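You operate a simulated robot arm through the tools that you are given. There is no shell and no other tool. Be economical: measure what you need, move in short steps, check, and stop when the job is done.

You run a simulated two-armed robot. Do the job below in one go: nothing can be reset, and whatever is moved stays where it is left.

Task
Put the clear jug with a green handle in the wash basin. Put the clear jug with a white handle on the top of the low steel stand. Open the drawer of the small steel bench, take the blue cap and leave it in the inside the small bench drawer and shut the drawer again. Put the green glass beaker on the filling bench top away on the top under the orange lever. Put the green pierced cup on the top of the wire rack by the sink. Take the labelled jug with a green handle on the front of the low bench and put it away on the jug table top. Pick up the swing-top bottle with one hand, pass it to the other hand and put it on the free end of the steel table. Put the white mug in the inside of the sink basin. Put the yellow pierced cup in the inside of the sink basin. Do these in any order. Set down upright: clear jug with a green handle, clear jug with a white handle, labelled jug with a green handle, swing-top bottle, white mug.

Only the result counts: the job must be done as asked and must still hold three seconds after the hand-in. Knocking over, shifting, dropping, spilling or breaking anything else fails it. Lids that push on must go on centred and level and be pressed home; caps that screw on are set level and turned clockwise until they are tight.

Robot
Two 7-joint arms with two-finger parallel grippers on one trunk, on a base that drives. Base frame: it is fixed to the floor where the robot stands at the start and does not move with it; the origin is under the middle of the robot, x ahead of it, y to its left, z up; the surface under the hand at the start is at about z = 0.86. Lengths are in m, angles in rad, forces in N, time in s.
The left shoulder is at the start at [0.05, 0.168, 1.132], the right one opposite. With the tool pointing down near the work surface each hand reaches from about 0.22 to 0.66 m from the robot's upright axis, wherever it stands, measured 20 degrees to its own side. Places, roughly: blue cap (5x5x3 cm) [-0.8, 1.2, 0.8]; clear jug with a green handle (13x8x14 cm) [0.5, 0, 0.9]; clear jug with a white handle (13x8x14 cm) [1, 0.7, 0.9]; drawer of the small steel bench [-3.6, -2.9, 0.8]; free end of the steel table [0.6, -0.1, 0.9]; green glass beaker (6x6x4 cm) [-3.4, 0.6, 0.9]; green pierced cup (6x6x5 cm) [-3.4, 0, 0.9]; inside of the sink basin [-0.7, 2.6, 0.7]; inside the small bench drawer [-3.6, -2.9, 0.7]; jug table top [-3.5, -6.1, 0.8]; labelled jug with a green handle [4.5, -6.25, 0.75]; swing-top bottle [-1.5, 1.25, 0.75]; top of the low steel stand [4.7, 0.8, 0.6]; top of the wire rack by the sink (30x17 cm) [-0.3, 2.72, 0.9]; top under the orange lever [12.2, 1.3, 1.3]; wash basin inside [-0.4, -3.7, 0.6]; white mug (11x8x8 cm) [-1.6, 1.1, 0.8]; yellow pierced cup (6x6x5 cm) [-2, 0.2, 0.8]. Payload 1.57 kg a hand.
The TCP of each hand is the grasp point between the finger pads, 0.03 m short of the fingertips. In the tool frame z runs along the fingers and y along their closing line. The gripper opens to 0.08 m. The fingers are 0.017 m wide and 0.012 m thick; the gripper's body (0.04 by 0.082 m) begins 0.08 m behind the TCP.
Orientation is that of the tool frame in the base frame, as a unit quaternion [x, y, z, w]. With the fingers straight down and closing along the base's y, the tool's x points along the base's -x, its y along +y and its z along -z.

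Tools
- The arms move only by the tool jog_arm. It takes "left_plan", "right_plan" or both (then of equal length, played together; a hand with none holds still); each is a list of rows, each an object (a shift or turn left out is 0, a gripper value left out holds the last) with "delta_pos": the shift along the base's x, y, z in units of 250 mm (1.0 is 250 mm), a list of three; "rotation": the turn, a rotation vector about the base's x, y, z in units of 60 degrees (1.0 is 60 degrees), a list of three; "fingers": the gripper command, from -1 (fully open) to 1 (shut), values between in proportion. In form: [{"delta_pos": [tx, ty, tz], "rotation": [ax, ay, az], "fingers": fingers}, ...]. A call has 1 to 20 rows; each row is the pose to reach, as a shift and turn from the pose commanded when the call began. A call with a number of a shift or a turn outside -1 to 1 is refused whole. Each row takes 0.2 s and may step no farther than 0.05 m and 0.15 rad from the row before; otherwise, or with a gripper value out of range, the whole call is refused. Where a pose cannot be reached the arm comes as near as it can. A force on the tool above 40 N (or 10 N above the force at the start of the call, whichever is more), or a blocked arm, ends the call early, and 0.2 s more pass. Each finger travels about 0.045 m/s and halts on what it meets, pressing with about 38 N; the grip force reading is that of the motor and also rises with nothing between the fingers. The clock runs only during rows and for 0.2 s after the last one: add rows that repeat a pose to give the fingers time. The reply holds the time, the measured pose of the TCP, the force on the tool along the base axes, the opening and the grip force, in the units named above and with some noise, with the torque about the TCP (base axes, N m) and any sound that the robot's microphone picked up.
- Cameras (640 x 400 px; columns grow to the right, rows downward): "scene" is now at [0.1266, -0.0074, 1.338]; the picture's right is [-0.10, -1.00, 0.00], its down [-0.62, 0.06, -0.78] and it looks along [0.78, -0.08, -0.62] (base axes); focal length 214 px, centre (320, 200). "left" rides on the left gripper at [0.072, 0.007, -0.122] in its tool frame; the picture's right is [-0.09, 1.00, 0.00], its down [-0.84, -0.08, -0.54] and it looks along [-0.54, -0.05, 0.84] (tool axes); focal length 238 px, centre (320, 200). "right" rides on the right gripper at [0.072, -0.007, -0.122] in its tool frame; the picture's right is [0.09, 1.00, 0.00], its down [-0.84, 0.08, -0.54] and it looks along [-0.54, 0.05, 0.84] (tool axes); focal length 238 px, centre (320, 200). There is no depth. A picture from a camera that has moved, and an enlarged one, comes with that camera's place and axes in the base frame and with its lens.
- get_image(camera): a new picture of that camera. No time passes.
- raise_lower(by): slides the trunk up (or, below 0, down) by that many m; the arms and the scene camera ride with it, the base frame stays. It gives what a move gives, with no picture.
- roll_base(legs): drives the robot by 1 to 6 legs, each [ahead, left, turn to the left] in m, m and rad, along the robot's own axes; the way and the turn of a leg run together, so that a leg with both is an arc; at most 1.5 m and 3.142 rad a leg. The arms and the cameras ride along, it lands a little off, and it stops where it bumps. It gives what a move gives.
- aim_head(pan, tilt): turns the head with the scene camera to pan (to the left, within 1.396 rad either way) and tilt (down, from -0.506 to 1.204), counted from straight ahead of the robot. It gives what a move gives.
- close_up(camera, box): a new picture of the part [left, top, right, bottom] of that camera's present view, enlarged. No time passes.
- job_done(): hands the job in; it is judged then, once.

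Go step by step. Nothing tells you exact positions but the pictures and the camera data: compare them with the known pose of the tool, close in by small moves and look again before you grip or let go. The budget is 535 turns and 320 pictures, counting those below and the enlarged ones. Unless the task says otherwise, let go and move clear before handing in, and close with one line.

The tools are called after ">>>" as name(argument=value, ...) on one line, values as JSON. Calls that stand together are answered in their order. jog_arm: Moves the arms, as the interface text tells. Its arguments: {"type":"object","properties":{"left_plan":{"type":"array"},"right_plan":{"type":"array"}},"required":[]} The other tools are called the same way: raise_lower (by) slides the trunk up or down; roll_base (legs) drives the base; aim_head (pan, tilt) turns the head that bears the scene camera; get_image (camera) takes a picture; close_up (camera, box) takes an enlarged picture of a part of a camera's view; job_done () hands the job in.

At the start:

```text
clock: 0.0
left_ee_pos: [0.3791, 0.1602, 1.2184]
left_tcp_rot: [-0.001, 1.0, -0.001, 0.0]
left_wrist_force: [0.6, 0.8, -0.7]
left_wrist_torque: [0.01, 0.0, 0.01]
left_width: 0.08
left_gripper_force: 0.0
right_ee_pos: [0.3795, -0.1555, 1.2176]
right_tcp_rot: [0.0, 1.0, 0.001, 0.0]
right_wrist_force: [0.3, -0.8, -0.4]
right_wrist_torque: [0.01, 0.02, -0.04]
right_width: 0.0801
right_gripper_force: 0.0
trunk travel left (down, up): [-0.3, 0.143]
robot x, y, heading: [0.0008, -0.0014, 0.001]
head pan, tilt: [-0.098, 0.672]
```

scene: 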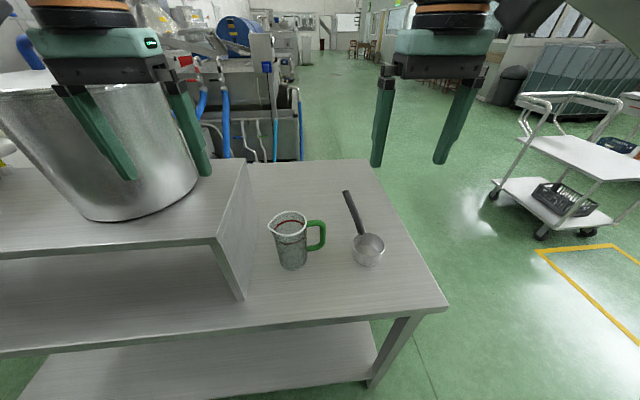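
right: 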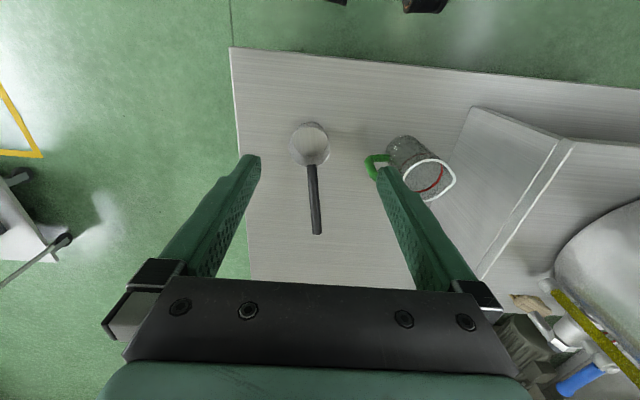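
left: 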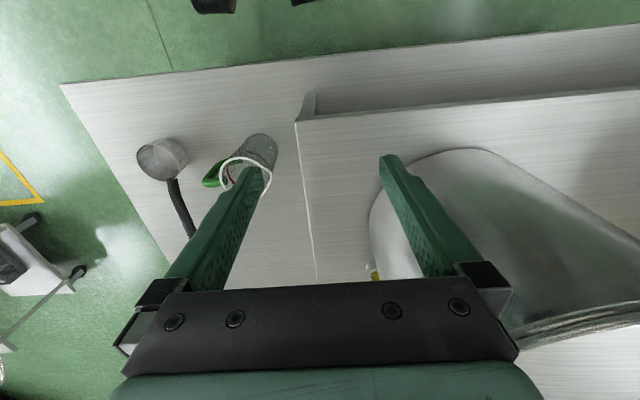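

I see the steel table ahead with the green-handled clear jug near [0.5, 0, 0.9] and a ladle beside it. First I look around to learn the layout.

>>> aim_head(pan=1.2, tilt=0.3)

>>> get_image(camera="scene")

>>> aim_head(pan=-1.2, tilt=0.3)

>>> get_image(camera="scene")

>>> aim_head(pan=0.0, tilt=0.3)

>>> get_image(camera="scene")

```text
clock: 1.5
left_ee_pos: [0.3774, 0.1599, 1.218]
left_tcp_rot: [-0.002, 1.0, -0.001, 0.0]
left_wrist_force: [-0.7, -1.3, -0.7]
left_wrist_torque: [0.01, 0.01, -0.01]
left_width: 0.0799
left_gripper_force: 0.1
right_ee_pos: [0.3797, -0.1551, 1.2175]
right_tcp_rot: [0.001, 1.0, 0.001, 0.0]
right_wrist_force: [-0.1, 0.1, -0.3]
right_wrist_torque: [0.02, -0.02, 0.01]
right_width: 0.0801
right_gripper_force: 0.0
trunk travel left (down, up): [-0.3, 0.143]
robot x, y, heading: [-0.0031, -0.0015, 0.003]
head pan, tilt: [1.201, 0.3]
```

```text
316 pictures are left
camera scene: at [0.0748, 0.088, 1.3718], right [0.93, -0.36, 0.0], down [-0.11, -0.28, -0.96], along [0.35, 0.89, -0.3], focal length 214 px, centre (320, 200)
```

scene: 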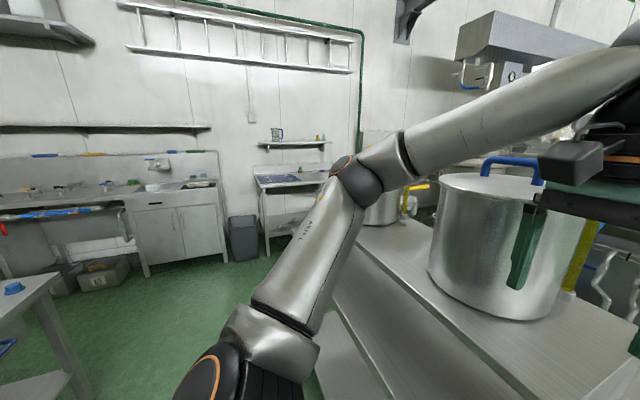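

```text
clock: 3.7
left_ee_pos: [0.3782, 0.1604, 1.2174]
left_tcp_rot: [-0.002, 1.0, -0.001, 0.0]
left_wrist_force: [0.5, 0.3, 0.1]
left_wrist_torque: [0.01, -0.01, -0.05]
left_width: 0.0801
left_gripper_force: 0.1
right_ee_pos: [0.3789, -0.1564, 1.2172]
right_tcp_rot: [0.002, 1.0, 0.001, 0.0]
right_wrist_force: [0.5, 0.1, -0.1]
right_wrist_torque: [-0.01, -0.01, -0.01]
right_width: 0.0799
right_gripper_force: 0.0
trunk travel left (down, up): [-0.3, 0.143]
robot x, y, heading: [-0.0026, 0.0007, -0.0]
head pan, tilt: [-1.201, 0.3]
```

```text
315 pictures are left
camera scene: at [0.0748, -0.086, 1.3718], right [-0.93, -0.36, 0.0], down [-0.11, 0.28, -0.96], along [0.35, -0.89, -0.3], focal length 214 px, centre (320, 200)
```

scene: 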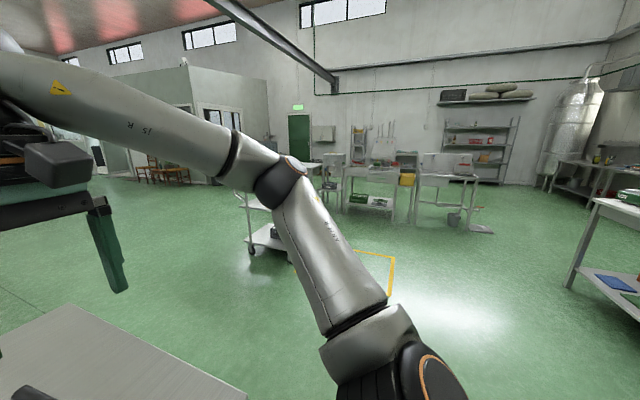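

```text
clock: 5.1
left_ee_pos: [0.3783, 0.1614, 1.2178]
left_tcp_rot: [-0.001, 1.0, -0.001, 0.0]
left_wrist_force: [0.1, -0.7, -0.7]
left_wrist_torque: [0.02, 0.0, -0.03]
left_width: 0.0799
left_gripper_force: 0.0
right_ee_pos: [0.3799, -0.1557, 1.2172]
right_tcp_rot: [0.001, 1.0, 0.001, 0.0]
right_wrist_force: [0.6, 0.8, -0.2]
right_wrist_torque: [0.04, 0.02, 0.0]
right_width: 0.08
right_gripper_force: 0.1
trunk travel left (down, up): [-0.3, 0.143]
robot x, y, heading: [0.0033, 0.0014, -0.0]
head pan, tilt: [0.0, 0.3]
```

```text
314 pictures are left
camera scene: at [0.1344, 0.001, 1.3718], right [0.0, -1.0, 0.0], down [-0.3, 0.0, -0.96], along [0.96, 0.0, -0.3], focal length 214 px, centre (320, 200)
```

scene: 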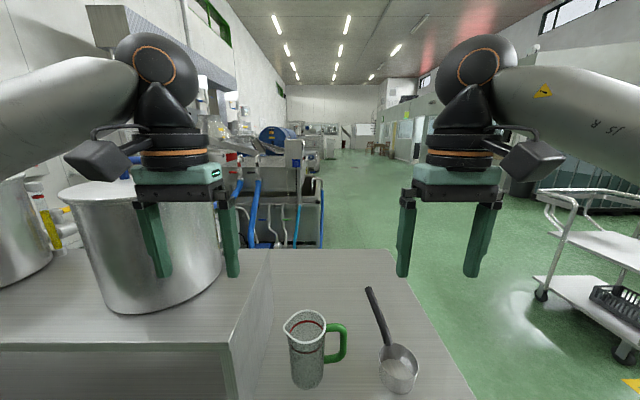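

The layout is becoming clear: sink wall to the left (+y), wash area to the right rear. I look closer at the green-handled jug.

>>> aim_head(pan=0.0, tilt=0.8)

>>> close_up(camera="scene", box=[220, 100, 460, 250])

>>> close_up(camera="right", box=[260, 90, 500, 240])

```text
clock: 6.0
left_ee_pos: [0.3785, 0.1598, 1.2192]
left_tcp_rot: [-0.001, 1.0, 0.0, 0.0]
left_wrist_force: [0.5, -0.3, -0.3]
left_wrist_torque: [0.06, 0.02, 0.03]
left_width: 0.0802
left_gripper_force: 0.0
right_ee_pos: [0.3804, -0.1568, 1.2176]
right_tcp_rot: [0.001, 1.0, 0.001, 0.0]
right_wrist_force: [0.4, 0.7, 0.1]
right_wrist_torque: [0.0, 0.01, 0.0]
right_width: 0.0799
right_gripper_force: 0.1
trunk travel left (down, up): [-0.3, 0.143]
robot x, y, heading: [-0.0018, -0.0012, 0.001]
head pan, tilt: [0.0, 0.799]
```

```text
2.67 times, centred on (340, 175) of scene
camera zoom: at [0.1217, 0.001, 1.3275], right [0.0, -1.0, 0.0], down [-0.72, 0.0, -0.7], along [0.7, 0.0, -0.72], focal length 572 px, centre (267, 267)
```

zoom: 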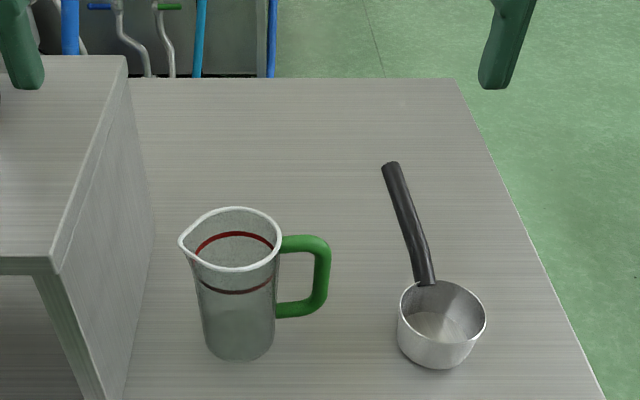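

```text
2.67 times, centred on (380, 165) of right
camera zoom: at [0.3087, -0.1641, 1.34], right [-0.09, 1.0, 0.0], down [0.84, 0.08, 0.54], along [0.54, 0.05, -0.84], focal length 636 px, centre (160, 293)
```

zoom: 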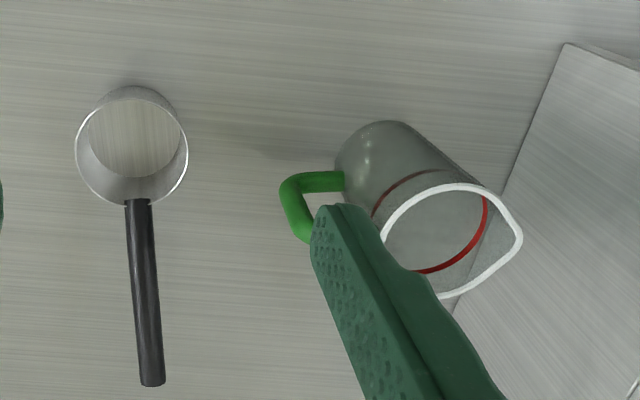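

The jug axis is at about (0.47, 0.03), its handle pointing to -y with its bar near y≈-0.038. I'll turn the right hand so that the fingers close along x and come over the handle.

>>> jog_arm(right_plan=[{"rotation": [0, 0, 0.14], "delta_pos": [0.05, 0, 0]}, {"rotation": [0, 0, 0.28], "delta_pos": [0.1, 0.1, 0]}, {"rotation": [0, 0, 0.42], "delta_pos": [0.15, 0.2, 0]}, {"rotation": [0, 0, 0.56], "delta_pos": [0.2, 0.3, 0]}, {"rotation": [0, 0, 0.7], "delta_pos": [0.3, 0.4, 0]}, {"rotation": [0, 0, 0.84], "delta_pos": [0.372, 0.472, 0]}, {"rotation": [0, 0, 0.98], "delta_pos": [0.372, 0.472, 0]}])

>>> jog_arm(right_plan=[{"rotation": [0, 0, 0.13]}, {"rotation": [0, 0, 0.26], "delta_pos": [0, 0, -0.1]}, {"rotation": [0, 0, 0.39], "delta_pos": [0, 0, -0.2]}, {"rotation": [0, 0, 0.52], "delta_pos": [0, 0, -0.3]}, {"rotation": [0, 0, 0.52], "delta_pos": [0, 0, -0.3]}])

>>> close_up(camera="scene", box=[220, 50, 460, 200])

>>> get_image(camera="right")

```text
clock: 7.6
left_ee_pos: [0.3788, 0.1606, 1.2187]
left_tcp_rot: [-0.001, 1.0, 0.0, 0.0]
left_wrist_force: [-0.1, 0.1, -0.3]
left_wrist_torque: [-0.02, 0.0, -0.04]
left_width: 0.0801
left_gripper_force: 0.0
right_ee_pos: [0.427, -0.0332, 1.1912]
right_tcp_rot: [-0.49, 0.872, 0.0, 0.001]
right_wrist_force: [-0.4, 0.0, 0.4]
right_wrist_torque: [-0.01, -0.02, 0.02]
right_width: 0.0799
right_gripper_force: 0.0
right hand out of reach, approached as far as the arm can: row 6, 7
trunk travel left (down, up): [-0.3, 0.143]
robot x, y, heading: [-0.0011, 0.0004, 0.004]
head pan, tilt: [0.0, 0.799]
```

```text
clock: 8.8
left_ee_pos: [0.3784, 0.1606, 1.2186]
left_tcp_rot: [-0.001, 1.0, -0.001, 0.0]
left_wrist_force: [-0.9, 0.5, -0.4]
left_wrist_torque: [0.0, 0.0, 0.03]
left_width: 0.0801
left_gripper_force: 0.0
right_ee_pos: [0.3244, -0.0167, 1.0991]
right_tcp_rot: [-0.706, 0.708, 0.0, 0.001]
right_wrist_force: [0.1, -0.1, 0.0]
right_wrist_torque: [-0.03, 0.0, 0.02]
right_width: 0.0803
right_gripper_force: 0.0
right hand out of reach, approached as far as the arm can: row 1, 2, 3, 4, 5
trunk travel left (down, up): [-0.3, 0.143]
robot x, y, heading: [0.0012, 0.0001, -0.002]
head pan, tilt: [0.0, 0.799]
```

```text
2.67 times, centred on (340, 125) of scene
camera zoom: at [0.1217, 0.001, 1.3274], right [0.0, -1.0, 0.0], down [-0.72, 0.0, -0.7], along [0.7, 0.0, -0.72], focal length 572 px, centre (267, 400)
```

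zoom: 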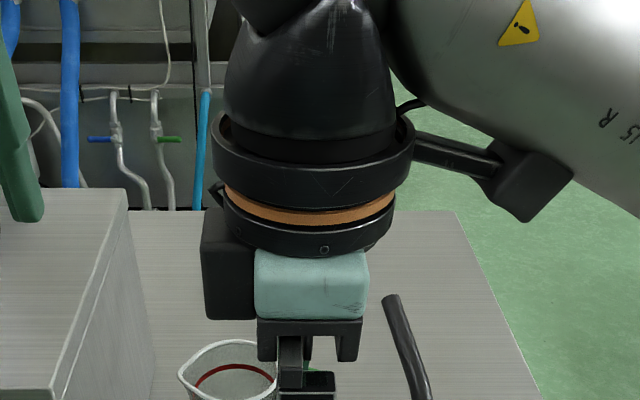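

```text
310 pictures are left
camera right: at [0.3312, -0.0892, 1.222], right [-1.0, -0.09, 0.0], down [-0.08, 0.84, 0.54], along [-0.05, 0.54, -0.84], focal length 238 px, centre (320, 200)
```

right: 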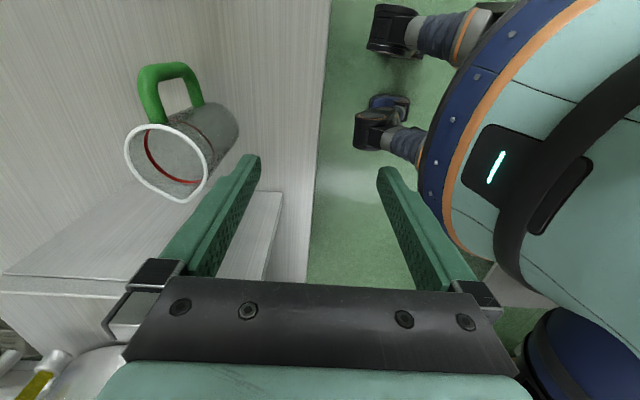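

The pose is out of reach this high; I lower it some and see where the hand goes.

>>> jog_arm(right_plan=[{"delta_pos": [0, 0, -0.08]}, {"delta_pos": [0, 0, -0.16]}, {"delta_pos": [0, 0, -0.16]}])

```text
clock: 9.6
left_ee_pos: [0.3786, 0.1604, 1.2178]
left_tcp_rot: [-0.001, 1.0, -0.001, 0.0]
left_wrist_force: [-0.3, 0.4, -0.3]
left_wrist_torque: [0.01, 0.0, -0.02]
left_width: 0.08
left_gripper_force: 0.1
right_ee_pos: [0.3231, -0.0166, 1.0571]
right_tcp_rot: [-0.707, 0.707, 0.001, 0.0]
right_wrist_force: [0.4, -0.4, 0.7]
right_wrist_torque: [0.0, 0.0, 0.06]
right_width: 0.0799
right_gripper_force: 0.0
trunk travel left (down, up): [-0.3, 0.143]
robot x, y, heading: [0.0, -0.002, 0.003]
head pan, tilt: [0.0, 0.799]
```

Now in reach; I move the hand forward over the handle at this height.

>>> jog_arm(right_plan=[{"delta_pos": [0.15, -0.02, 0]}, {"delta_pos": [0.3, -0.05, 0]}, {"delta_pos": [0.45, -0.08, 0]}, {"delta_pos": [0.6, -0.09, 0]}, {"delta_pos": [0.6, -0.09, 0]}])

>>> get_image(camera="right")

>>> get_image(camera="left")

```text
clock: 10.8
left_ee_pos: [0.3789, 0.162, 1.2194]
left_tcp_rot: [-0.001, 1.0, -0.001, -0.001]
left_wrist_force: [-0.5, 0.2, -0.1]
left_wrist_torque: [-0.01, 0.03, 0.03]
left_width: 0.0799
left_gripper_force: 0.0
right_ee_pos: [0.3293, -0.0174, 1.0578]
right_tcp_rot: [-0.705, 0.709, 0.001, 0.001]
right_wrist_force: [0.0, -0.3, 0.7]
right_wrist_torque: [-0.03, 0.01, -0.01]
right_width: 0.0799
right_gripper_force: 0.1
right hand out of reach, approached as far as the arm can: row 1, 2, 3, 4, 5
trunk travel left (down, up): [-0.3, 0.143]
robot x, y, heading: [0.0006, -0.0029, 0.001]
head pan, tilt: [0.0, 0.799]
```

```text
309 pictures are left
camera right: at [0.3357, -0.0909, 1.1794], right [-1.0, -0.09, 0.0], down [-0.07, 0.84, 0.54], along [-0.05, 0.54, -0.84], focal length 238 px, centre (320, 200)
```

right: 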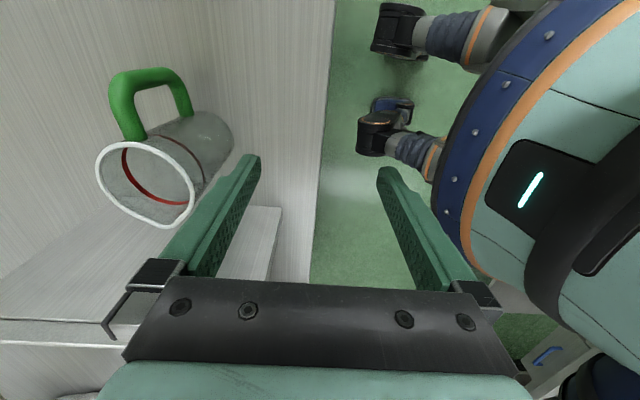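

```text
308 pictures are left
camera left: at [0.3064, 0.1672, 1.3416], right [0.09, 1.0, 0.0], down [0.84, -0.08, 0.54], along [0.54, -0.05, -0.84], focal length 238 px, centre (320, 200)
```

left: 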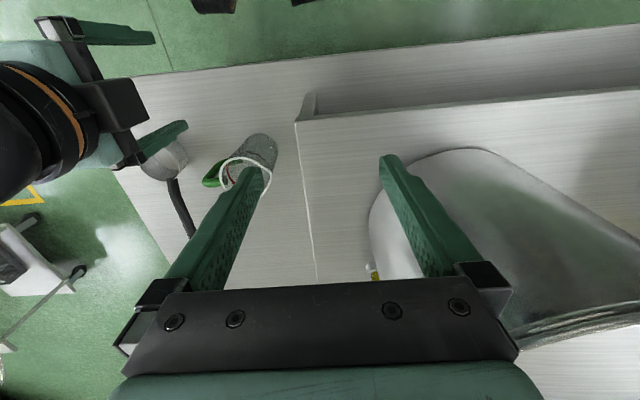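

This yaw sits at a joint limit. I try the other yaw (−90°) by rotating back in place.

>>> jog_arm(right_plan=[{"delta_pos": [0, -0.15, 0.1], "rotation": [0, 0, -0.14]}, {"delta_pos": [0, -0.3, 0.1], "rotation": [0, 0, -0.28]}, {"delta_pos": [0, -0.4, 0.1], "rotation": [0, 0, -0.42]}, {"delta_pos": [0, -0.4, 0.1], "rotation": [0, 0, -0.56]}, {"delta_pos": [0, -0.4, 0.1], "rotation": [0, 0, -0.7]}, {"delta_pos": [0, -0.4, 0.1], "rotation": [0, 0, -0.84]}, {"delta_pos": [0, -0.4, 0.1], "rotation": [0, 0, -0.98]}])

>>> jog_arm(right_plan=[{"rotation": [0, 0, -0.14]}, {"rotation": [0, 0, -0.28]}, {"rotation": [0, 0, -0.42]}, {"rotation": [0, 0, -0.56]}, {"rotation": [0, 0, -0.7]}, {"rotation": [0, 0, -0.84]}, {"rotation": [0, 0, -0.98]}])

>>> jog_arm(right_plan=[{"rotation": [0, 0, -0.14]}, {"rotation": [0, 0, -0.28]}, {"rotation": [0, 0, -0.42]}, {"rotation": [0, 0, -0.56]}, {"rotation": [0, 0, -0.7]}, {"rotation": [0, 0, -0.84]}, {"rotation": [0, 0, -0.98]}, {"rotation": [0, 0, -0.98], "delta_pos": [0.15, 0, 0]}, {"rotation": [0, 0, -0.98], "delta_pos": [0.3, 0, 0]}, {"rotation": [0, 0, -0.98], "delta_pos": [0.45, 0, 0]}, {"rotation": [0, 0, -0.98], "delta_pos": [0.58, 0, 0]}])

```text
clock: 12.4
left_ee_pos: [0.3787, 0.1607, 1.2179]
left_tcp_rot: [0.0, 1.0, 0.0, -0.001]
left_wrist_force: [-0.3, -0.1, -0.5]
left_wrist_torque: [0.01, 0.0, 0.0]
left_width: 0.0801
left_gripper_force: 0.0
right_ee_pos: [0.3227, -0.117, 1.0788]
right_tcp_rot: [-0.267, 0.964, 0.0, -0.001]
right_wrist_force: [0.4, -0.1, 0.2]
right_wrist_torque: [0.02, -0.01, 0.01]
right_width: 0.0799
right_gripper_force: 0.0
trunk travel left (down, up): [-0.3, 0.143]
robot x, y, heading: [0.0015, 0.0053, 0.005]
head pan, tilt: [0.0, 0.799]
```

```text
clock: 14.0
left_ee_pos: [0.3783, 0.1613, 1.2178]
left_tcp_rot: [-0.001, 1.0, -0.001, 0.0]
left_wrist_force: [-0.1, 0.6, 0.6]
left_wrist_torque: [-0.03, -0.02, 0.02]
left_width: 0.0799
left_gripper_force: 0.1
right_ee_pos: [0.3228, -0.1168, 1.0792]
right_tcp_rot: [0.242, 0.97, 0.001, 0.001]
right_wrist_force: [0.5, 0.3, -0.4]
right_wrist_torque: [0.02, 0.03, 0.0]
right_width: 0.0799
right_gripper_force: 0.1
trunk travel left (down, up): [-0.3, 0.143]
robot x, y, heading: [-0.0019, -0.0003, -0.002]
head pan, tilt: [0.0, 0.799]
```

```text
clock: 16.4
left_ee_pos: [0.378, 0.1614, 1.2178]
left_tcp_rot: [-0.001, 1.0, -0.001, 0.0]
left_wrist_force: [0.2, -0.4, 0.3]
left_wrist_torque: [0.02, 0.01, 0.02]
left_width: 0.0799
left_gripper_force: 0.0
right_ee_pos: [0.4681, -0.1152, 1.0792]
right_tcp_rot: [0.686, 0.728, 0.0, 0.0]
right_wrist_force: [-0.4, -1.0, 0.1]
right_wrist_torque: [-0.02, -0.02, 0.0]
right_width: 0.08
right_gripper_force: 0.0
trunk travel left (down, up): [-0.3, 0.143]
robot x, y, heading: [0.0032, -0.0016, -0.001]
head pan, tilt: [0.0, 0.799]
```

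The −90° yaw works. Now I move over the handle at this height.

>>> jog_arm(right_plan=[{"delta_pos": [0.02, 0.15, 0], "rotation": [0, 0, -0.05]}, {"delta_pos": [0.02, 0.3, 0], "rotation": [0, 0, -0.05]}, {"delta_pos": [0.02, 0.3, 0], "rotation": [0, 0, -0.05]}])

>>> get_image(camera="right")

>>> close_up(camera="left", box=[80, 80, 320, 230])

```text
clock: 17.2
left_ee_pos: [0.3784, 0.1604, 1.219]
left_tcp_rot: [-0.001, 1.0, -0.001, 0.001]
left_wrist_force: [-0.2, -0.6, -0.4]
left_wrist_torque: [0.02, 0.01, -0.01]
left_width: 0.0802
left_gripper_force: 0.0
right_ee_pos: [0.4724, -0.0425, 1.0787]
right_tcp_rot: [0.704, 0.71, 0.001, -0.001]
right_wrist_force: [0.1, 0.2, 0.7]
right_wrist_torque: [0.0, -0.02, -0.05]
right_width: 0.0797
right_gripper_force: 0.0
trunk travel left (down, up): [-0.3, 0.143]
robot x, y, heading: [0.0029, -0.0007, -0.002]
head pan, tilt: [0.0, 0.799]
```

```text
307 pictures are left
camera right: at [0.465, 0.0269, 1.2023], right [0.99, 0.1, 0.0], down [0.08, -0.84, 0.54], along [0.06, -0.54, -0.84], focal length 238 px, centre (320, 200)
```

right: 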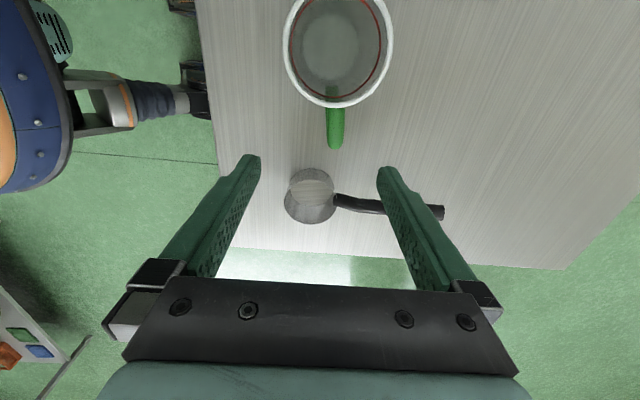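

```text
2.67 times, centred on (200, 155) of left
camera zoom: at [0.3064, 0.167, 1.3417], right [0.09, 1.0, 0.0], down [0.84, -0.08, 0.54], along [0.54, -0.05, -0.84], focal length 636 px, centre (640, 320)
```

zoom: 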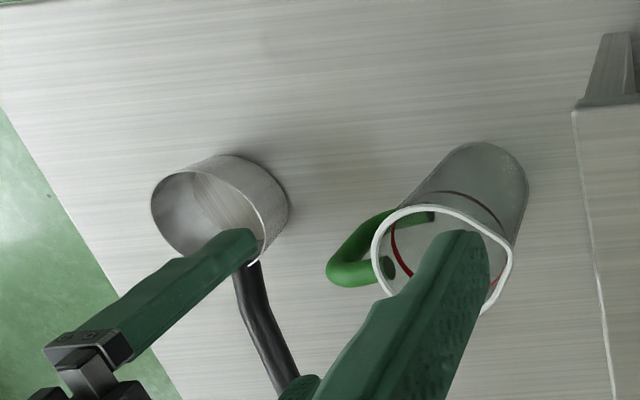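

The handle bar appears at about (0.488, -0.043). I go down straddling it, then close.

>>> jog_arm(right_plan=[{"delta_pos": [0.064, 0, -0.1]}, {"delta_pos": [0.064, 0, -0.2]}, {"delta_pos": [0.064, 0, -0.3]}, {"delta_pos": [0.064, 0, -0.4]}, {"delta_pos": [0.064, 0, -0.49]}, {"delta_pos": [0.064, 0, -0.49]}])

>>> get_image(camera="right")

>>> close_up(camera="left", box=[80, 80, 320, 230])

```text
clock: 18.6
left_ee_pos: [0.3787, 0.1611, 1.2173]
left_tcp_rot: [-0.001, 1.0, -0.001, -0.001]
left_wrist_force: [0.1, -0.1, 0.8]
left_wrist_torque: [0.01, 0.0, 0.05]
left_width: 0.0799
left_gripper_force: 0.0
right_ee_pos: [0.4853, -0.0442, 0.9584]
right_tcp_rot: [0.704, 0.71, 0.001, 0.001]
right_wrist_force: [-0.5, -0.5, -0.1]
right_wrist_torque: [0.02, -0.06, 0.02]
right_width: 0.0797
right_gripper_force: 0.1
trunk travel left (down, up): [-0.3, 0.143]
robot x, y, heading: [-0.0002, -0.0021, 0.0]
head pan, tilt: [0.0, 0.799]
```

```text
305 pictures are left
camera right: at [0.4794, 0.0264, 1.0809], right [0.99, 0.1, 0.0], down [0.08, -0.84, 0.54], along [0.06, -0.54, -0.84], focal length 238 px, centre (320, 200)
```

right: 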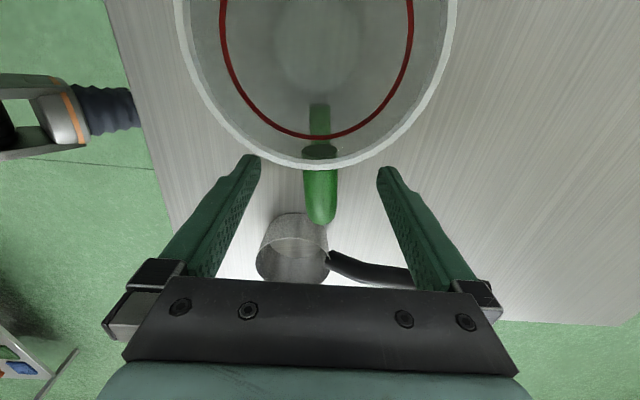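

```text
2.67 times, centred on (200, 155) of left
camera zoom: at [0.3063, 0.1672, 1.3416], right [0.09, 1.0, 0.0], down [0.84, -0.08, 0.54], along [0.54, -0.05, -0.84], focal length 636 px, centre (640, 320)
```

zoom: 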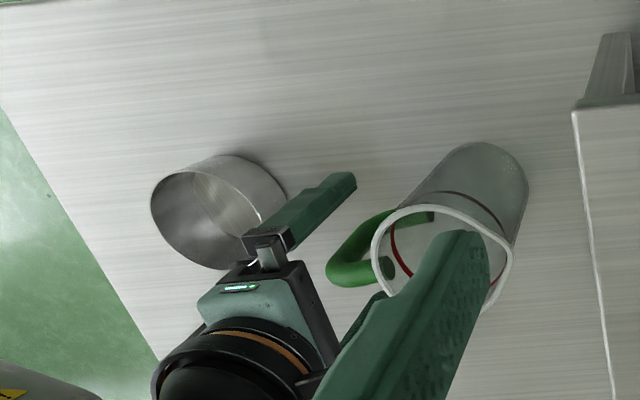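

The fingers straddle the handle, slightly outward; I shift 6 mm toward the jug and close.

>>> jog_arm(right_plan=[{"delta_pos": [0, 0.024, 0]}, {"delta_pos": [0, 0.024, 0], "fingers": 1}, {"delta_pos": [0, 0.024, 0], "fingers": 1}, {"delta_pos": [0, 0.024, 0], "fingers": 1}, {"delta_pos": [0, 0.024, 0], "fingers": 1}, {"delta_pos": [0, 0.024, 0], "fingers": 1}])

>>> jog_arm(right_plan=[{"delta_pos": [0, 0, 0.1]}, {"delta_pos": [0, 0, 0.2]}, {"delta_pos": [0, 0, 0.2]}])

>>> get_image(camera="scene")

>>> get_image(camera="right")

```text
clock: 20.0
left_ee_pos: [0.3795, 0.1609, 1.2184]
left_tcp_rot: [-0.001, 1.0, -0.001, 0.0]
left_wrist_force: [0.4, 0.4, -0.2]
left_wrist_torque: [-0.01, 0.0, 0.04]
left_width: 0.0801
left_gripper_force: 0.1
right_ee_pos: [0.4851, -0.0367, 0.9573]
right_tcp_rot: [0.704, 0.71, 0.001, 0.001]
right_wrist_force: [0.1, 1.0, -0.6]
right_wrist_torque: [-0.03, -0.01, -0.01]
right_width: 0.0149
right_gripper_force: 24.2
trunk travel left (down, up): [-0.3, 0.143]
robot x, y, heading: [0.0004, 0.0007, -0.001]
head pan, tilt: [0.0, 0.799]
```

```text
clock: 20.8
left_ee_pos: [0.3784, 0.1608, 1.2181]
left_tcp_rot: [-0.001, 1.0, -0.001, 0.0]
left_wrist_force: [-1.6, 0.3, 0.7]
left_wrist_torque: [0.02, 0.03, -0.01]
left_width: 0.0801
left_gripper_force: 0.0
right_ee_pos: [0.4871, -0.0365, 1.0075]
right_tcp_rot: [0.704, 0.71, -0.001, 0.0]
right_wrist_force: [0.2, -0.8, 0.1]
right_wrist_torque: [-0.05, 0.02, -0.01]
right_width: 0.0149
right_gripper_force: 31.3
trunk travel left (down, up): [-0.3, 0.143]
robot x, y, heading: [0.0012, 0.0019, -0.003]
head pan, tilt: [0.0, 0.799]
```

```text
303 pictures are left
camera scene: at [0.1218, 0.0009, 1.3274], right [0.0, -1.0, 0.0], down [-0.72, 0.0, -0.7], along [0.7, 0.0, -0.72], focal length 214 px, centre (320, 200)
```

scene: 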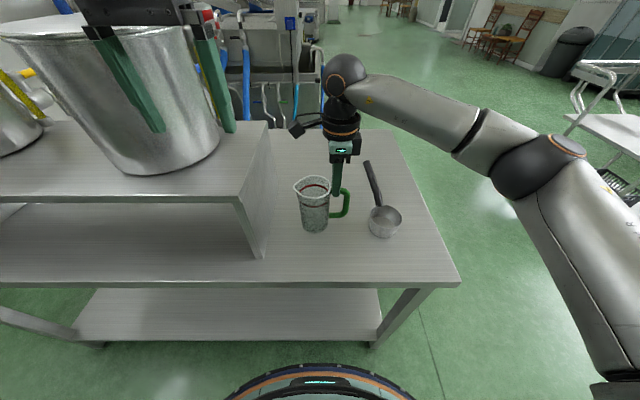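

```text
302 pictures are left
camera right: at [0.4797, 0.0336, 1.1308], right [0.99, 0.1, 0.0], down [0.08, -0.84, 0.54], along [0.06, -0.54, -0.84], focal length 238 px, centre (320, 200)
```

right: 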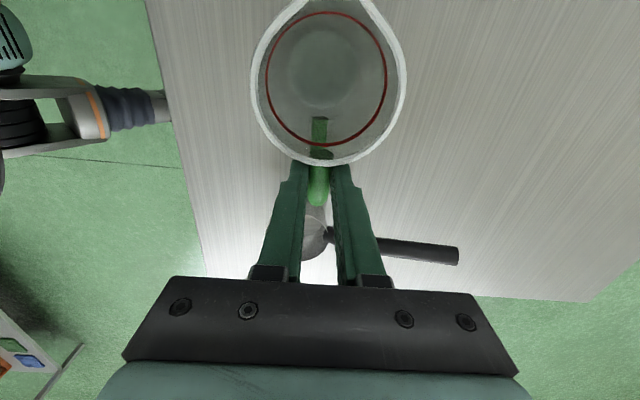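

I check whether the jug actually lifted.

>>> close_up(camera="scene", box=[250, 130, 410, 250])

>>> close_up(camera="left", box=[80, 80, 320, 230])

```text
3.33 times, centred on (330, 190) of scene
camera zoom: at [0.1218, 0.0009, 1.3274], right [0.0, -1.0, 0.0], down [-0.72, 0.0, -0.7], along [0.7, 0.0, -0.72], focal length 715 px, centre (287, 233)
```

zoom: 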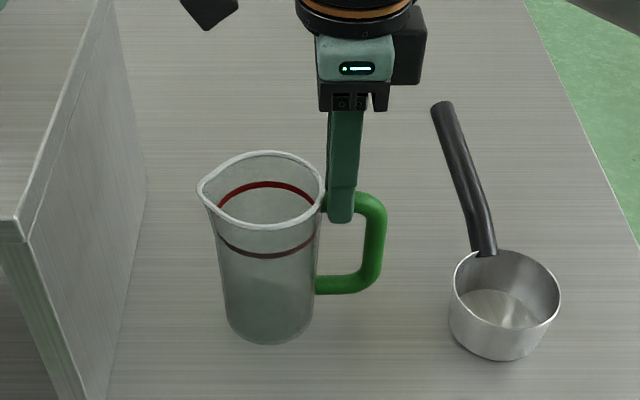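

```text
2.67 times, centred on (200, 155) of left
camera zoom: at [0.3065, 0.1672, 1.3416], right [0.09, 1.0, 0.0], down [0.84, -0.08, 0.54], along [0.54, -0.05, -0.84], focal length 636 px, centre (640, 320)
```

zoom: 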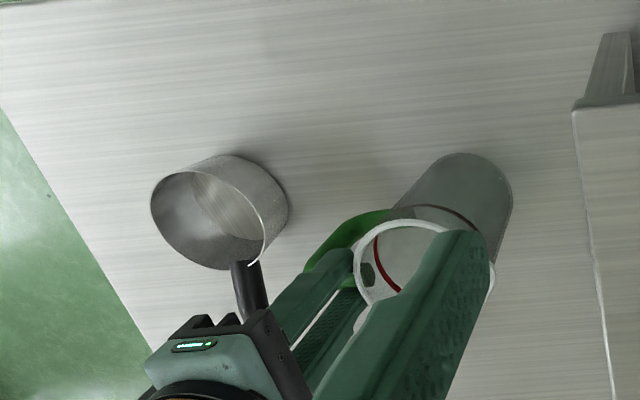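

I gripped over the gap of the handle, not the bar, so it slipped off the top. The bar is now at about y≈-0.063; I open, rise, shift outward and look.

>>> jog_arm(right_plan=[{"fingers": -1}, {"fingers": -1}, {"fingers": -1}, {"fingers": -1}, {"fingers": -1, "delta_pos": [0, 0, 0.15]}, {"delta_pos": [0, -0.1, 0.15]}, {"delta_pos": [0, -0.1, 0.15]}])

>>> get_image(camera="right")

>>> close_up(camera="scene", box=[250, 130, 410, 250])

```text
clock: 22.4
left_ee_pos: [0.3769, 0.161, 1.2184]
left_tcp_rot: [-0.001, 1.0, -0.001, 0.0]
left_wrist_force: [0.6, 0.0, -0.2]
left_wrist_torque: [-0.01, 0.0, 0.0]
left_width: 0.0799
left_gripper_force: 0.1
right_ee_pos: [0.4887, -0.0608, 1.0478]
right_tcp_rot: [0.705, 0.71, 0.001, 0.001]
right_wrist_force: [0.3, 0.0, -0.7]
right_wrist_torque: [0.01, -0.03, 0.07]
right_width: 0.0799
right_gripper_force: 0.1
trunk travel left (down, up): [-0.3, 0.143]
robot x, y, heading: [0.0007, 0.0, -0.004]
head pan, tilt: [0.0, 0.799]
```

```text
299 pictures are left
camera right: at [0.4818, 0.0093, 1.1699], right [0.99, 0.1, 0.0], down [0.08, -0.84, 0.54], along [0.06, -0.54, -0.84], focal length 238 px, centre (320, 200)
```

right: 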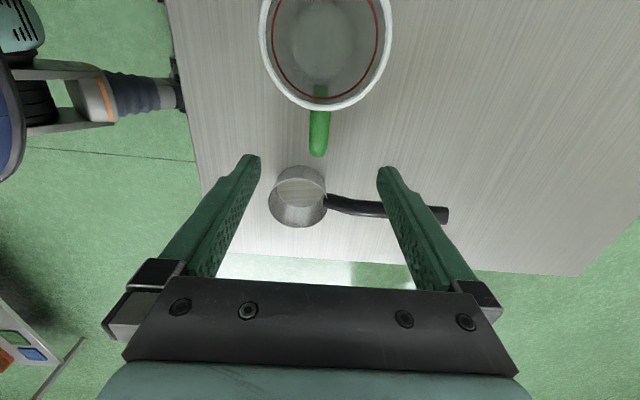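

```text
3.33 times, centred on (330, 190) of scene
camera zoom: at [0.1216, 0.0013, 1.3274], right [0.0, -1.0, 0.0], down [-0.72, 0.0, -0.7], along [0.7, 0.0, -0.72], focal length 715 px, centre (287, 233)
```

zoom: 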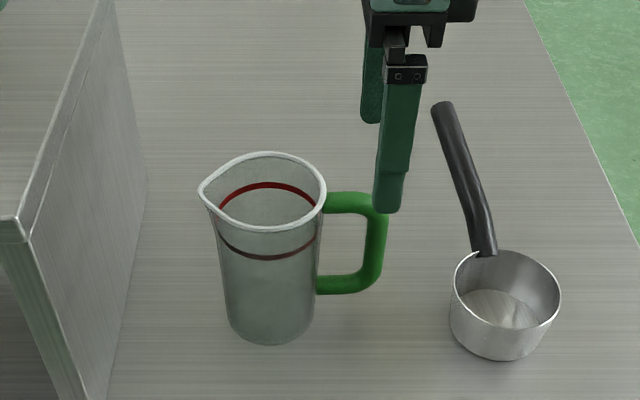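

Triangulation gives the bar centre at y≈-0.062, x≈0.489, right under the hand. I go straight down and grip.

>>> jog_arm(right_plan=[{"delta_pos": [0, -0.006, -0.1]}, {"delta_pos": [0, -0.006, -0.2]}, {"delta_pos": [0, -0.006, -0.3]}, {"delta_pos": [0, -0.006, -0.41]}, {"delta_pos": [0, -0.006, -0.41], "fingers": 1}, {"delta_pos": [0, -0.006, -0.41], "fingers": 1}, {"delta_pos": [0, -0.006, -0.41], "fingers": 1}, {"delta_pos": [0, -0.006, -0.41], "fingers": 1}, {"delta_pos": [0, -0.006, -0.41], "fingers": 1}])

>>> jog_arm(right_plan=[{"delta_pos": [0, 0, 0.1]}, {"delta_pos": [0, 0, 0.2]}, {"delta_pos": [0, 0, 0.2]}])

>>> close_up(camera="scene", box=[250, 130, 410, 250])

```text
clock: 24.4
left_ee_pos: [0.3784, 0.1609, 1.2181]
left_tcp_rot: [-0.001, 1.0, 0.0, 0.0]
left_wrist_force: [-0.1, -0.4, 0.3]
left_wrist_torque: [0.03, 0.0, -0.01]
left_width: 0.0801
left_gripper_force: 0.1
right_ee_pos: [0.4886, -0.063, 0.9434]
right_tcp_rot: [0.704, 0.71, 0.001, 0.001]
right_wrist_force: [0.7, -0.4, 0.0]
right_wrist_torque: [-0.02, 0.0, 0.0]
right_width: 0.0155
right_gripper_force: 24.8
trunk travel left (down, up): [-0.3, 0.143]
robot x, y, heading: [0.0025, 0.0029, 0.005]
head pan, tilt: [0.0, 0.799]
```

```text
clock: 25.2
left_ee_pos: [0.3786, 0.1608, 1.217]
left_tcp_rot: [-0.001, 1.0, -0.001, 0.0]
left_wrist_force: [0.0, -0.1, -0.7]
left_wrist_torque: [-0.04, 0.02, 0.0]
left_width: 0.0798
left_gripper_force: 0.0
right_ee_pos: [0.4911, -0.0629, 0.9919]
right_tcp_rot: [0.704, 0.71, 0.0, 0.0]
right_wrist_force: [0.0, 0.0, -1.1]
right_wrist_torque: [-0.06, 0.02, 0.05]
right_width: 0.0158
right_gripper_force: 30.3
trunk travel left (down, up): [-0.3, 0.143]
robot x, y, heading: [0.0005, -0.0003, 0.001]
head pan, tilt: [0.0, 0.799]
```

```text
3.33 times, centred on (330, 190) of scene
camera zoom: at [0.1218, 0.001, 1.3274], right [0.0, -1.0, 0.0], down [-0.72, 0.0, -0.7], along [0.7, 0.0, -0.72], focal length 715 px, centre (287, 233)
```

zoom: 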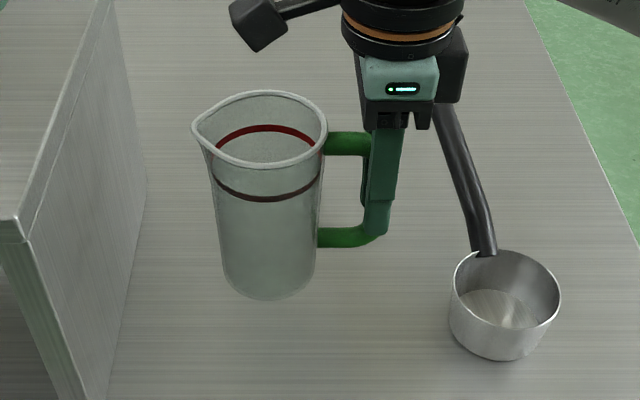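

The jug is firmly held. I lift and draw it in, back off from the table and turn right to see the wash basin area.

>>> jog_arm(right_plan=[{"delta_pos": [-0.05, 0, 0.15]}, {"delta_pos": [-0.15, -0.1, 0.25]}, {"delta_pos": [-0.3, -0.2, 0.25]}, {"delta_pos": [-0.4, -0.3, 0.25]}, {"delta_pos": [-0.4, -0.3, 0.25]}])

>>> roll_base(legs=[[-0.25, 0, 0], [0, 0, -1.57]])

>>> aim_head(pan=0, tilt=0.35)

>>> get_image(camera="scene")

```text
clock: 26.4
left_ee_pos: [0.3771, 0.1612, 1.2176]
left_tcp_rot: [-0.001, 1.0, -0.001, 0.0]
left_wrist_force: [0.0, -0.8, -0.5]
left_wrist_torque: [-0.02, 0.01, 0.01]
left_width: 0.08
left_gripper_force: 0.1
right_ee_pos: [0.3902, -0.1375, 1.0561]
right_tcp_rot: [0.704, 0.711, 0.0, 0.0]
right_wrist_force: [-0.9, -0.5, -0.6]
right_wrist_torque: [-0.1, -0.02, 0.03]
right_width: 0.0155
right_gripper_force: 31.5
trunk travel left (down, up): [-0.3, 0.143]
robot x, y, heading: [0.0, 0.0006, 0.001]
head pan, tilt: [0.0, 0.799]
```

```text
clock: 32.0
left_ee_pos: [-0.0808, -0.3749, 1.2172]
left_tcp_rot: [0.7, 0.715, 0.0, 0.001]
left_wrist_force: [-0.4, -0.8, 0.0]
left_wrist_torque: [0.0, 0.0, 0.0]
left_width: 0.08
left_gripper_force: 0.0
right_ee_pos: [-0.3788, -0.3937, 1.0567]
right_tcp_rot: [1.0, 0.017, 0.001, 0.001]
right_wrist_force: [-0.4, -0.6, -1.5]
right_wrist_torque: [0.0, 0.07, 0.03]
right_width: 0.0154
right_gripper_force: 30.8
trunk travel left (down, up): [-0.3, 0.143]
robot x, y, heading: [-0.2509, -0.001, -1.551]
head pan, tilt: [0.0, 0.799]
```

```text
clock: 32.9
left_ee_pos: [-0.0809, -0.3745, 1.2182]
left_tcp_rot: [0.699, 0.715, 0.0, 0.0]
left_wrist_force: [0.2, 0.1, 0.6]
left_wrist_torque: [-0.03, 0.0, 0.0]
left_width: 0.0801
left_gripper_force: 0.0
right_ee_pos: [-0.3787, -0.3926, 1.0554]
right_tcp_rot: [1.0, 0.015, 0.0, 0.0]
right_wrist_force: [0.5, 0.7, -1.4]
right_wrist_torque: [-0.02, 0.06, 0.03]
right_width: 0.0157
right_gripper_force: 30.9
trunk travel left (down, up): [-0.3, 0.143]
robot x, y, heading: [-0.2499, 0.0003, -1.547]
head pan, tilt: [0.0, 0.351]
```

```text
296 pictures are left
camera scene: at [-0.2461, -0.1329, 1.367], right [-1.0, -0.02, 0.0], down [-0.01, 0.34, -0.94], along [0.02, -0.94, -0.34], focal length 214 px, centre (320, 200)
```

scene: 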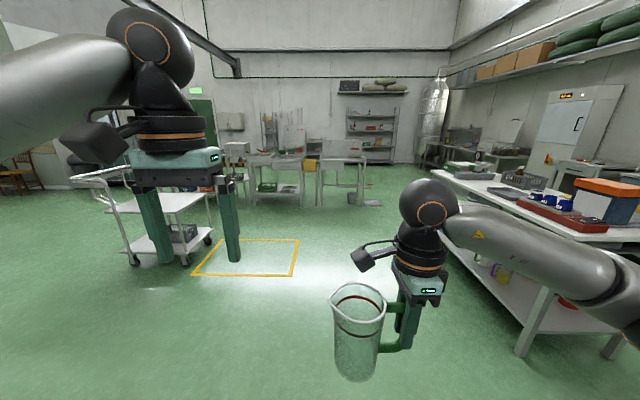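

The basin is straight ahead at about 3.5 m. I drive toward it.

>>> roll_base(legs=[[1.5, 0, -0.02], [0.8, 0, 0]])

>>> aim_head(pan=0, tilt=0.6)

>>> get_image(camera="scene")

```text
clock: 44.3
left_ee_pos: [-0.0613, -2.6968, 1.2181]
left_tcp_rot: [0.705, 0.709, 0.0, -0.001]
left_wrist_force: [0.1, -0.3, -0.9]
left_wrist_torque: [0.01, -0.01, 0.01]
left_width: 0.0802
left_gripper_force: 0.1
right_ee_pos: [-0.3573, -2.7096, 1.0555]
right_tcp_rot: [1.0, 0.006, 0.0, 0.0]
right_wrist_force: [0.0, -0.8, -1.0]
right_wrist_torque: [-0.01, 0.1, 0.0]
right_width: 0.0154
right_gripper_force: 31.1
trunk travel left (down, up): [-0.3, 0.143]
robot x, y, heading: [-0.2228, -2.3182, -1.563]
head pan, tilt: [0.0, 0.351]
```

```text
clock: 45.1
left_ee_pos: [-0.0605, -2.6961, 1.218]
left_tcp_rot: [0.706, 0.708, -0.001, 0.001]
left_wrist_force: [-0.3, -0.4, -1.2]
left_wrist_torque: [0.03, -0.03, 0.04]
left_width: 0.0801
left_gripper_force: 0.0
right_ee_pos: [-0.3583, -2.709, 1.0546]
right_tcp_rot: [1.0, 0.007, -0.001, 0.001]
right_wrist_force: [-0.3, -0.5, -1.9]
right_wrist_torque: [-0.01, 0.04, 0.0]
right_width: 0.0157
right_gripper_force: 31.4
trunk travel left (down, up): [-0.3, 0.143]
robot x, y, heading: [-0.2236, -2.3222, -1.561]
head pan, tilt: [0.0, 0.6]
```

```text
295 pictures are left
camera scene: at [-0.2214, -2.446, 1.3443], right [-1.0, 0.0, 0.0], down [0.0, 0.56, -0.83], along [0.0, -0.83, -0.56], focal length 214 px, centre (320, 200)
```

scene: 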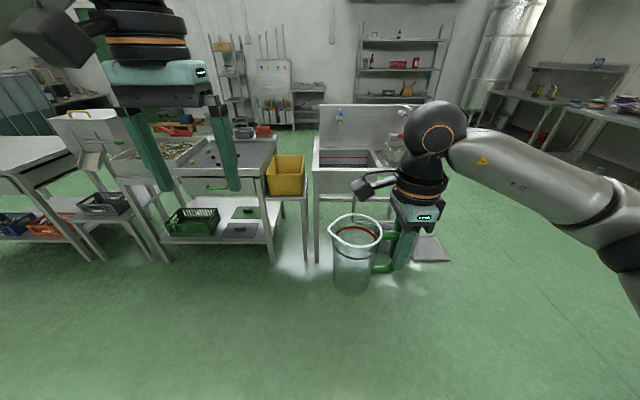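

The basin is ahead with its front rim around y≈-3.45. I drive closer, then look down into it.

>>> roll_base(legs=[[0.68, -0.05, 0]])

>>> aim_head(pan=-0.25, tilt=0.8)

>>> get_image(camera="scene")

>>> get_image(camera="right")

```text
clock: 48.8
left_ee_pos: [-0.1106, -3.3648, 1.2188]
left_tcp_rot: [0.706, 0.708, 0.0, -0.001]
left_wrist_force: [0.0, 0.1, -0.2]
left_wrist_torque: [-0.03, -0.01, -0.03]
left_width: 0.0798
left_gripper_force: 0.0
right_ee_pos: [-0.4087, -3.3758, 1.0553]
right_tcp_rot: [1.0, 0.005, 0.0, 0.0]
right_wrist_force: [0.7, 0.1, -0.4]
right_wrist_torque: [-0.01, 0.06, -0.01]
right_width: 0.0155
right_gripper_force: 31.2
trunk travel left (down, up): [-0.3, 0.143]
robot x, y, heading: [-0.2708, -2.9871, -1.569]
head pan, tilt: [0.0, 0.6]
```

```text
clock: 49.6
left_ee_pos: [-0.1114, -3.3643, 1.2189]
left_tcp_rot: [0.707, 0.708, 0.0, 0.0]
left_wrist_force: [0.4, 0.1, 0.6]
left_wrist_torque: [0.01, -0.02, 0.01]
left_width: 0.0801
left_gripper_force: 0.0
right_ee_pos: [-0.4074, -3.3761, 1.0562]
right_tcp_rot: [1.0, 0.005, 0.001, -0.001]
right_wrist_force: [-0.5, -0.3, -0.7]
right_wrist_torque: [0.0, 0.08, 0.01]
right_width: 0.0155
right_gripper_force: 31.4
trunk travel left (down, up): [-0.3, 0.143]
robot x, y, heading: [-0.272, -2.9889, -1.573]
head pan, tilt: [-0.25, 0.799]
```

```text
294 pictures are left
camera scene: at [-0.2904, -3.1041, 1.3275], right [-0.97, 0.25, 0.0], down [0.18, 0.69, -0.7], along [-0.17, -0.68, -0.72], focal length 214 px, centre (320, 200)
```

scene: 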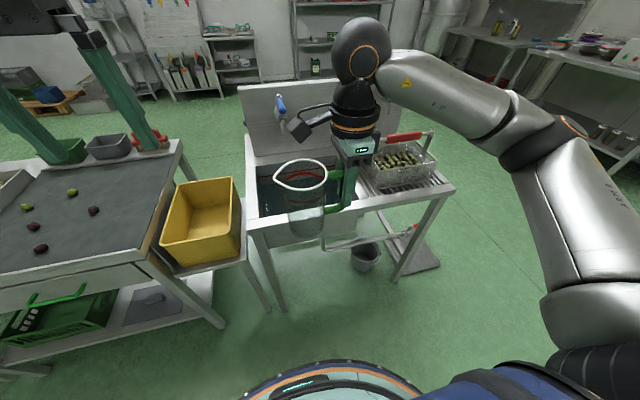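

```text
293 pictures are left
camera right: at [-0.3358, -3.3707, 1.1784], right [0.1, -0.99, 0.0], down [-0.84, -0.09, 0.54], along [-0.54, -0.06, -0.84], focal length 238 px, centre (320, 200)
```

right: 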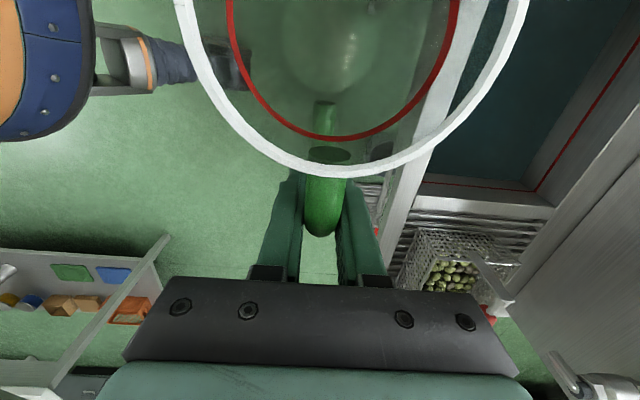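

The basin opening spans about x -0.2..-0.48, y -3.5..-3.85. I drive a bit closer and move the jug over the basin.

>>> roll_base(legs=[[0.13, 0, 0]])

>>> jog_arm(right_plan=[{"delta_pos": [0, -0.15, 0]}, {"delta_pos": [0.02, -0.3, 0]}, {"delta_pos": [0.04, -0.45, 0]}, {"delta_pos": [0.04, -0.58, 0]}, {"delta_pos": [0.04, -0.58, 0]}])

>>> get_image(camera="scene")

>>> get_image(camera="right")

>>> get_image(camera="left")

```text
clock: 50.9
left_ee_pos: [-0.1095, -3.497, 1.2187]
left_tcp_rot: [0.707, 0.707, 0.0, 0.0]
left_wrist_force: [-0.5, -0.2, 0.0]
left_wrist_torque: [0.05, -0.01, 0.0]
left_width: 0.08
left_gripper_force: 0.1
right_ee_pos: [-0.4081, -3.5068, 1.0563]
right_tcp_rot: [1.0, 0.005, 0.0, 0.0]
right_wrist_force: [0.2, -0.8, -1.1]
right_wrist_torque: [0.01, 0.07, 0.0]
right_width: 0.0154
right_gripper_force: 31.7
trunk travel left (down, up): [-0.3, 0.143]
robot x, y, heading: [-0.2704, -3.1177, -1.568]
head pan, tilt: [-0.25, 0.799]
```

```text
clock: 52.0
left_ee_pos: [-0.1091, -3.4956, 1.2184]
left_tcp_rot: [0.707, 0.707, 0.0, 0.0]
left_wrist_force: [0.1, 0.5, 0.6]
left_wrist_torque: [0.0, 0.01, 0.0]
left_width: 0.08
left_gripper_force: 0.1
right_ee_pos: [-0.3963, -3.6537, 1.0588]
right_tcp_rot: [1.0, 0.005, 0.0, 0.001]
right_wrist_force: [0.1, -0.2, -1.4]
right_wrist_torque: [0.03, 0.07, 0.0]
right_width: 0.0156
right_gripper_force: 31.3
trunk travel left (down, up): [-0.3, 0.143]
robot x, y, heading: [-0.2715, -3.1171, -1.569]
head pan, tilt: [-0.25, 0.799]
```

```text
292 pictures are left
camera scene: at [-0.2904, -3.2346, 1.3274], right [-0.97, 0.25, 0.0], down [0.18, 0.69, -0.7], along [-0.17, -0.68, -0.72], focal length 214 px, centre (320, 200)
```

scene: 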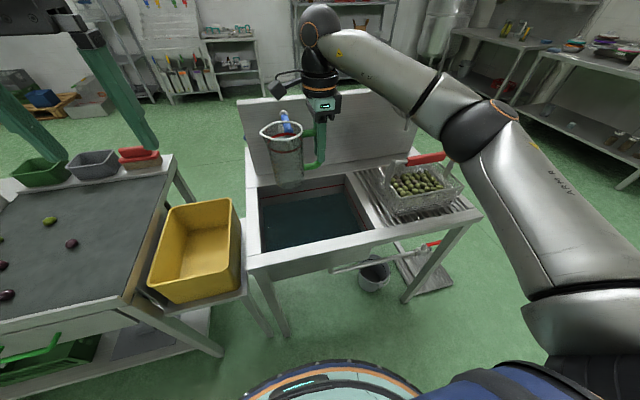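

```text
291 pictures are left
camera right: at [-0.3238, -3.6469, 1.1808], right [0.1, -0.99, 0.0], down [-0.84, -0.09, 0.54], along [-0.54, -0.06, -0.84], focal length 238 px, centre (320, 200)
```

right: 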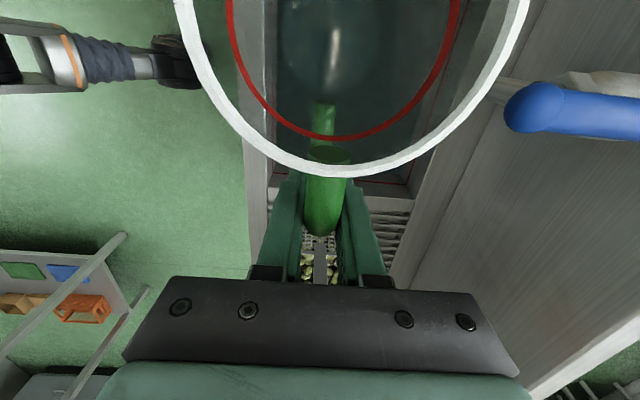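

```text
290 pictures are left
camera left: at [-0.1038, -3.4237, 1.3418], right [1.0, -0.09, 0.0], down [-0.07, -0.84, 0.54], along [-0.05, -0.54, -0.84], focal length 238 px, centre (320, 200)
```

left: 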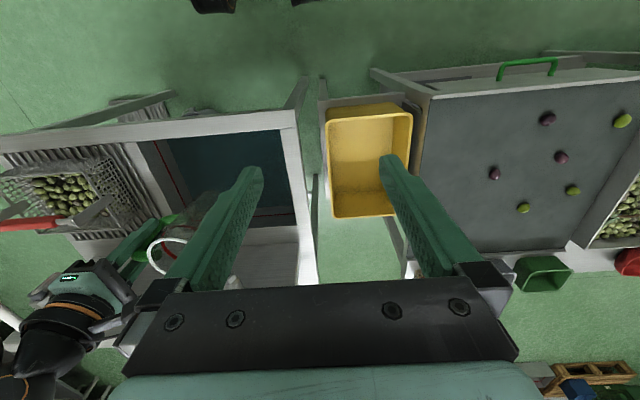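

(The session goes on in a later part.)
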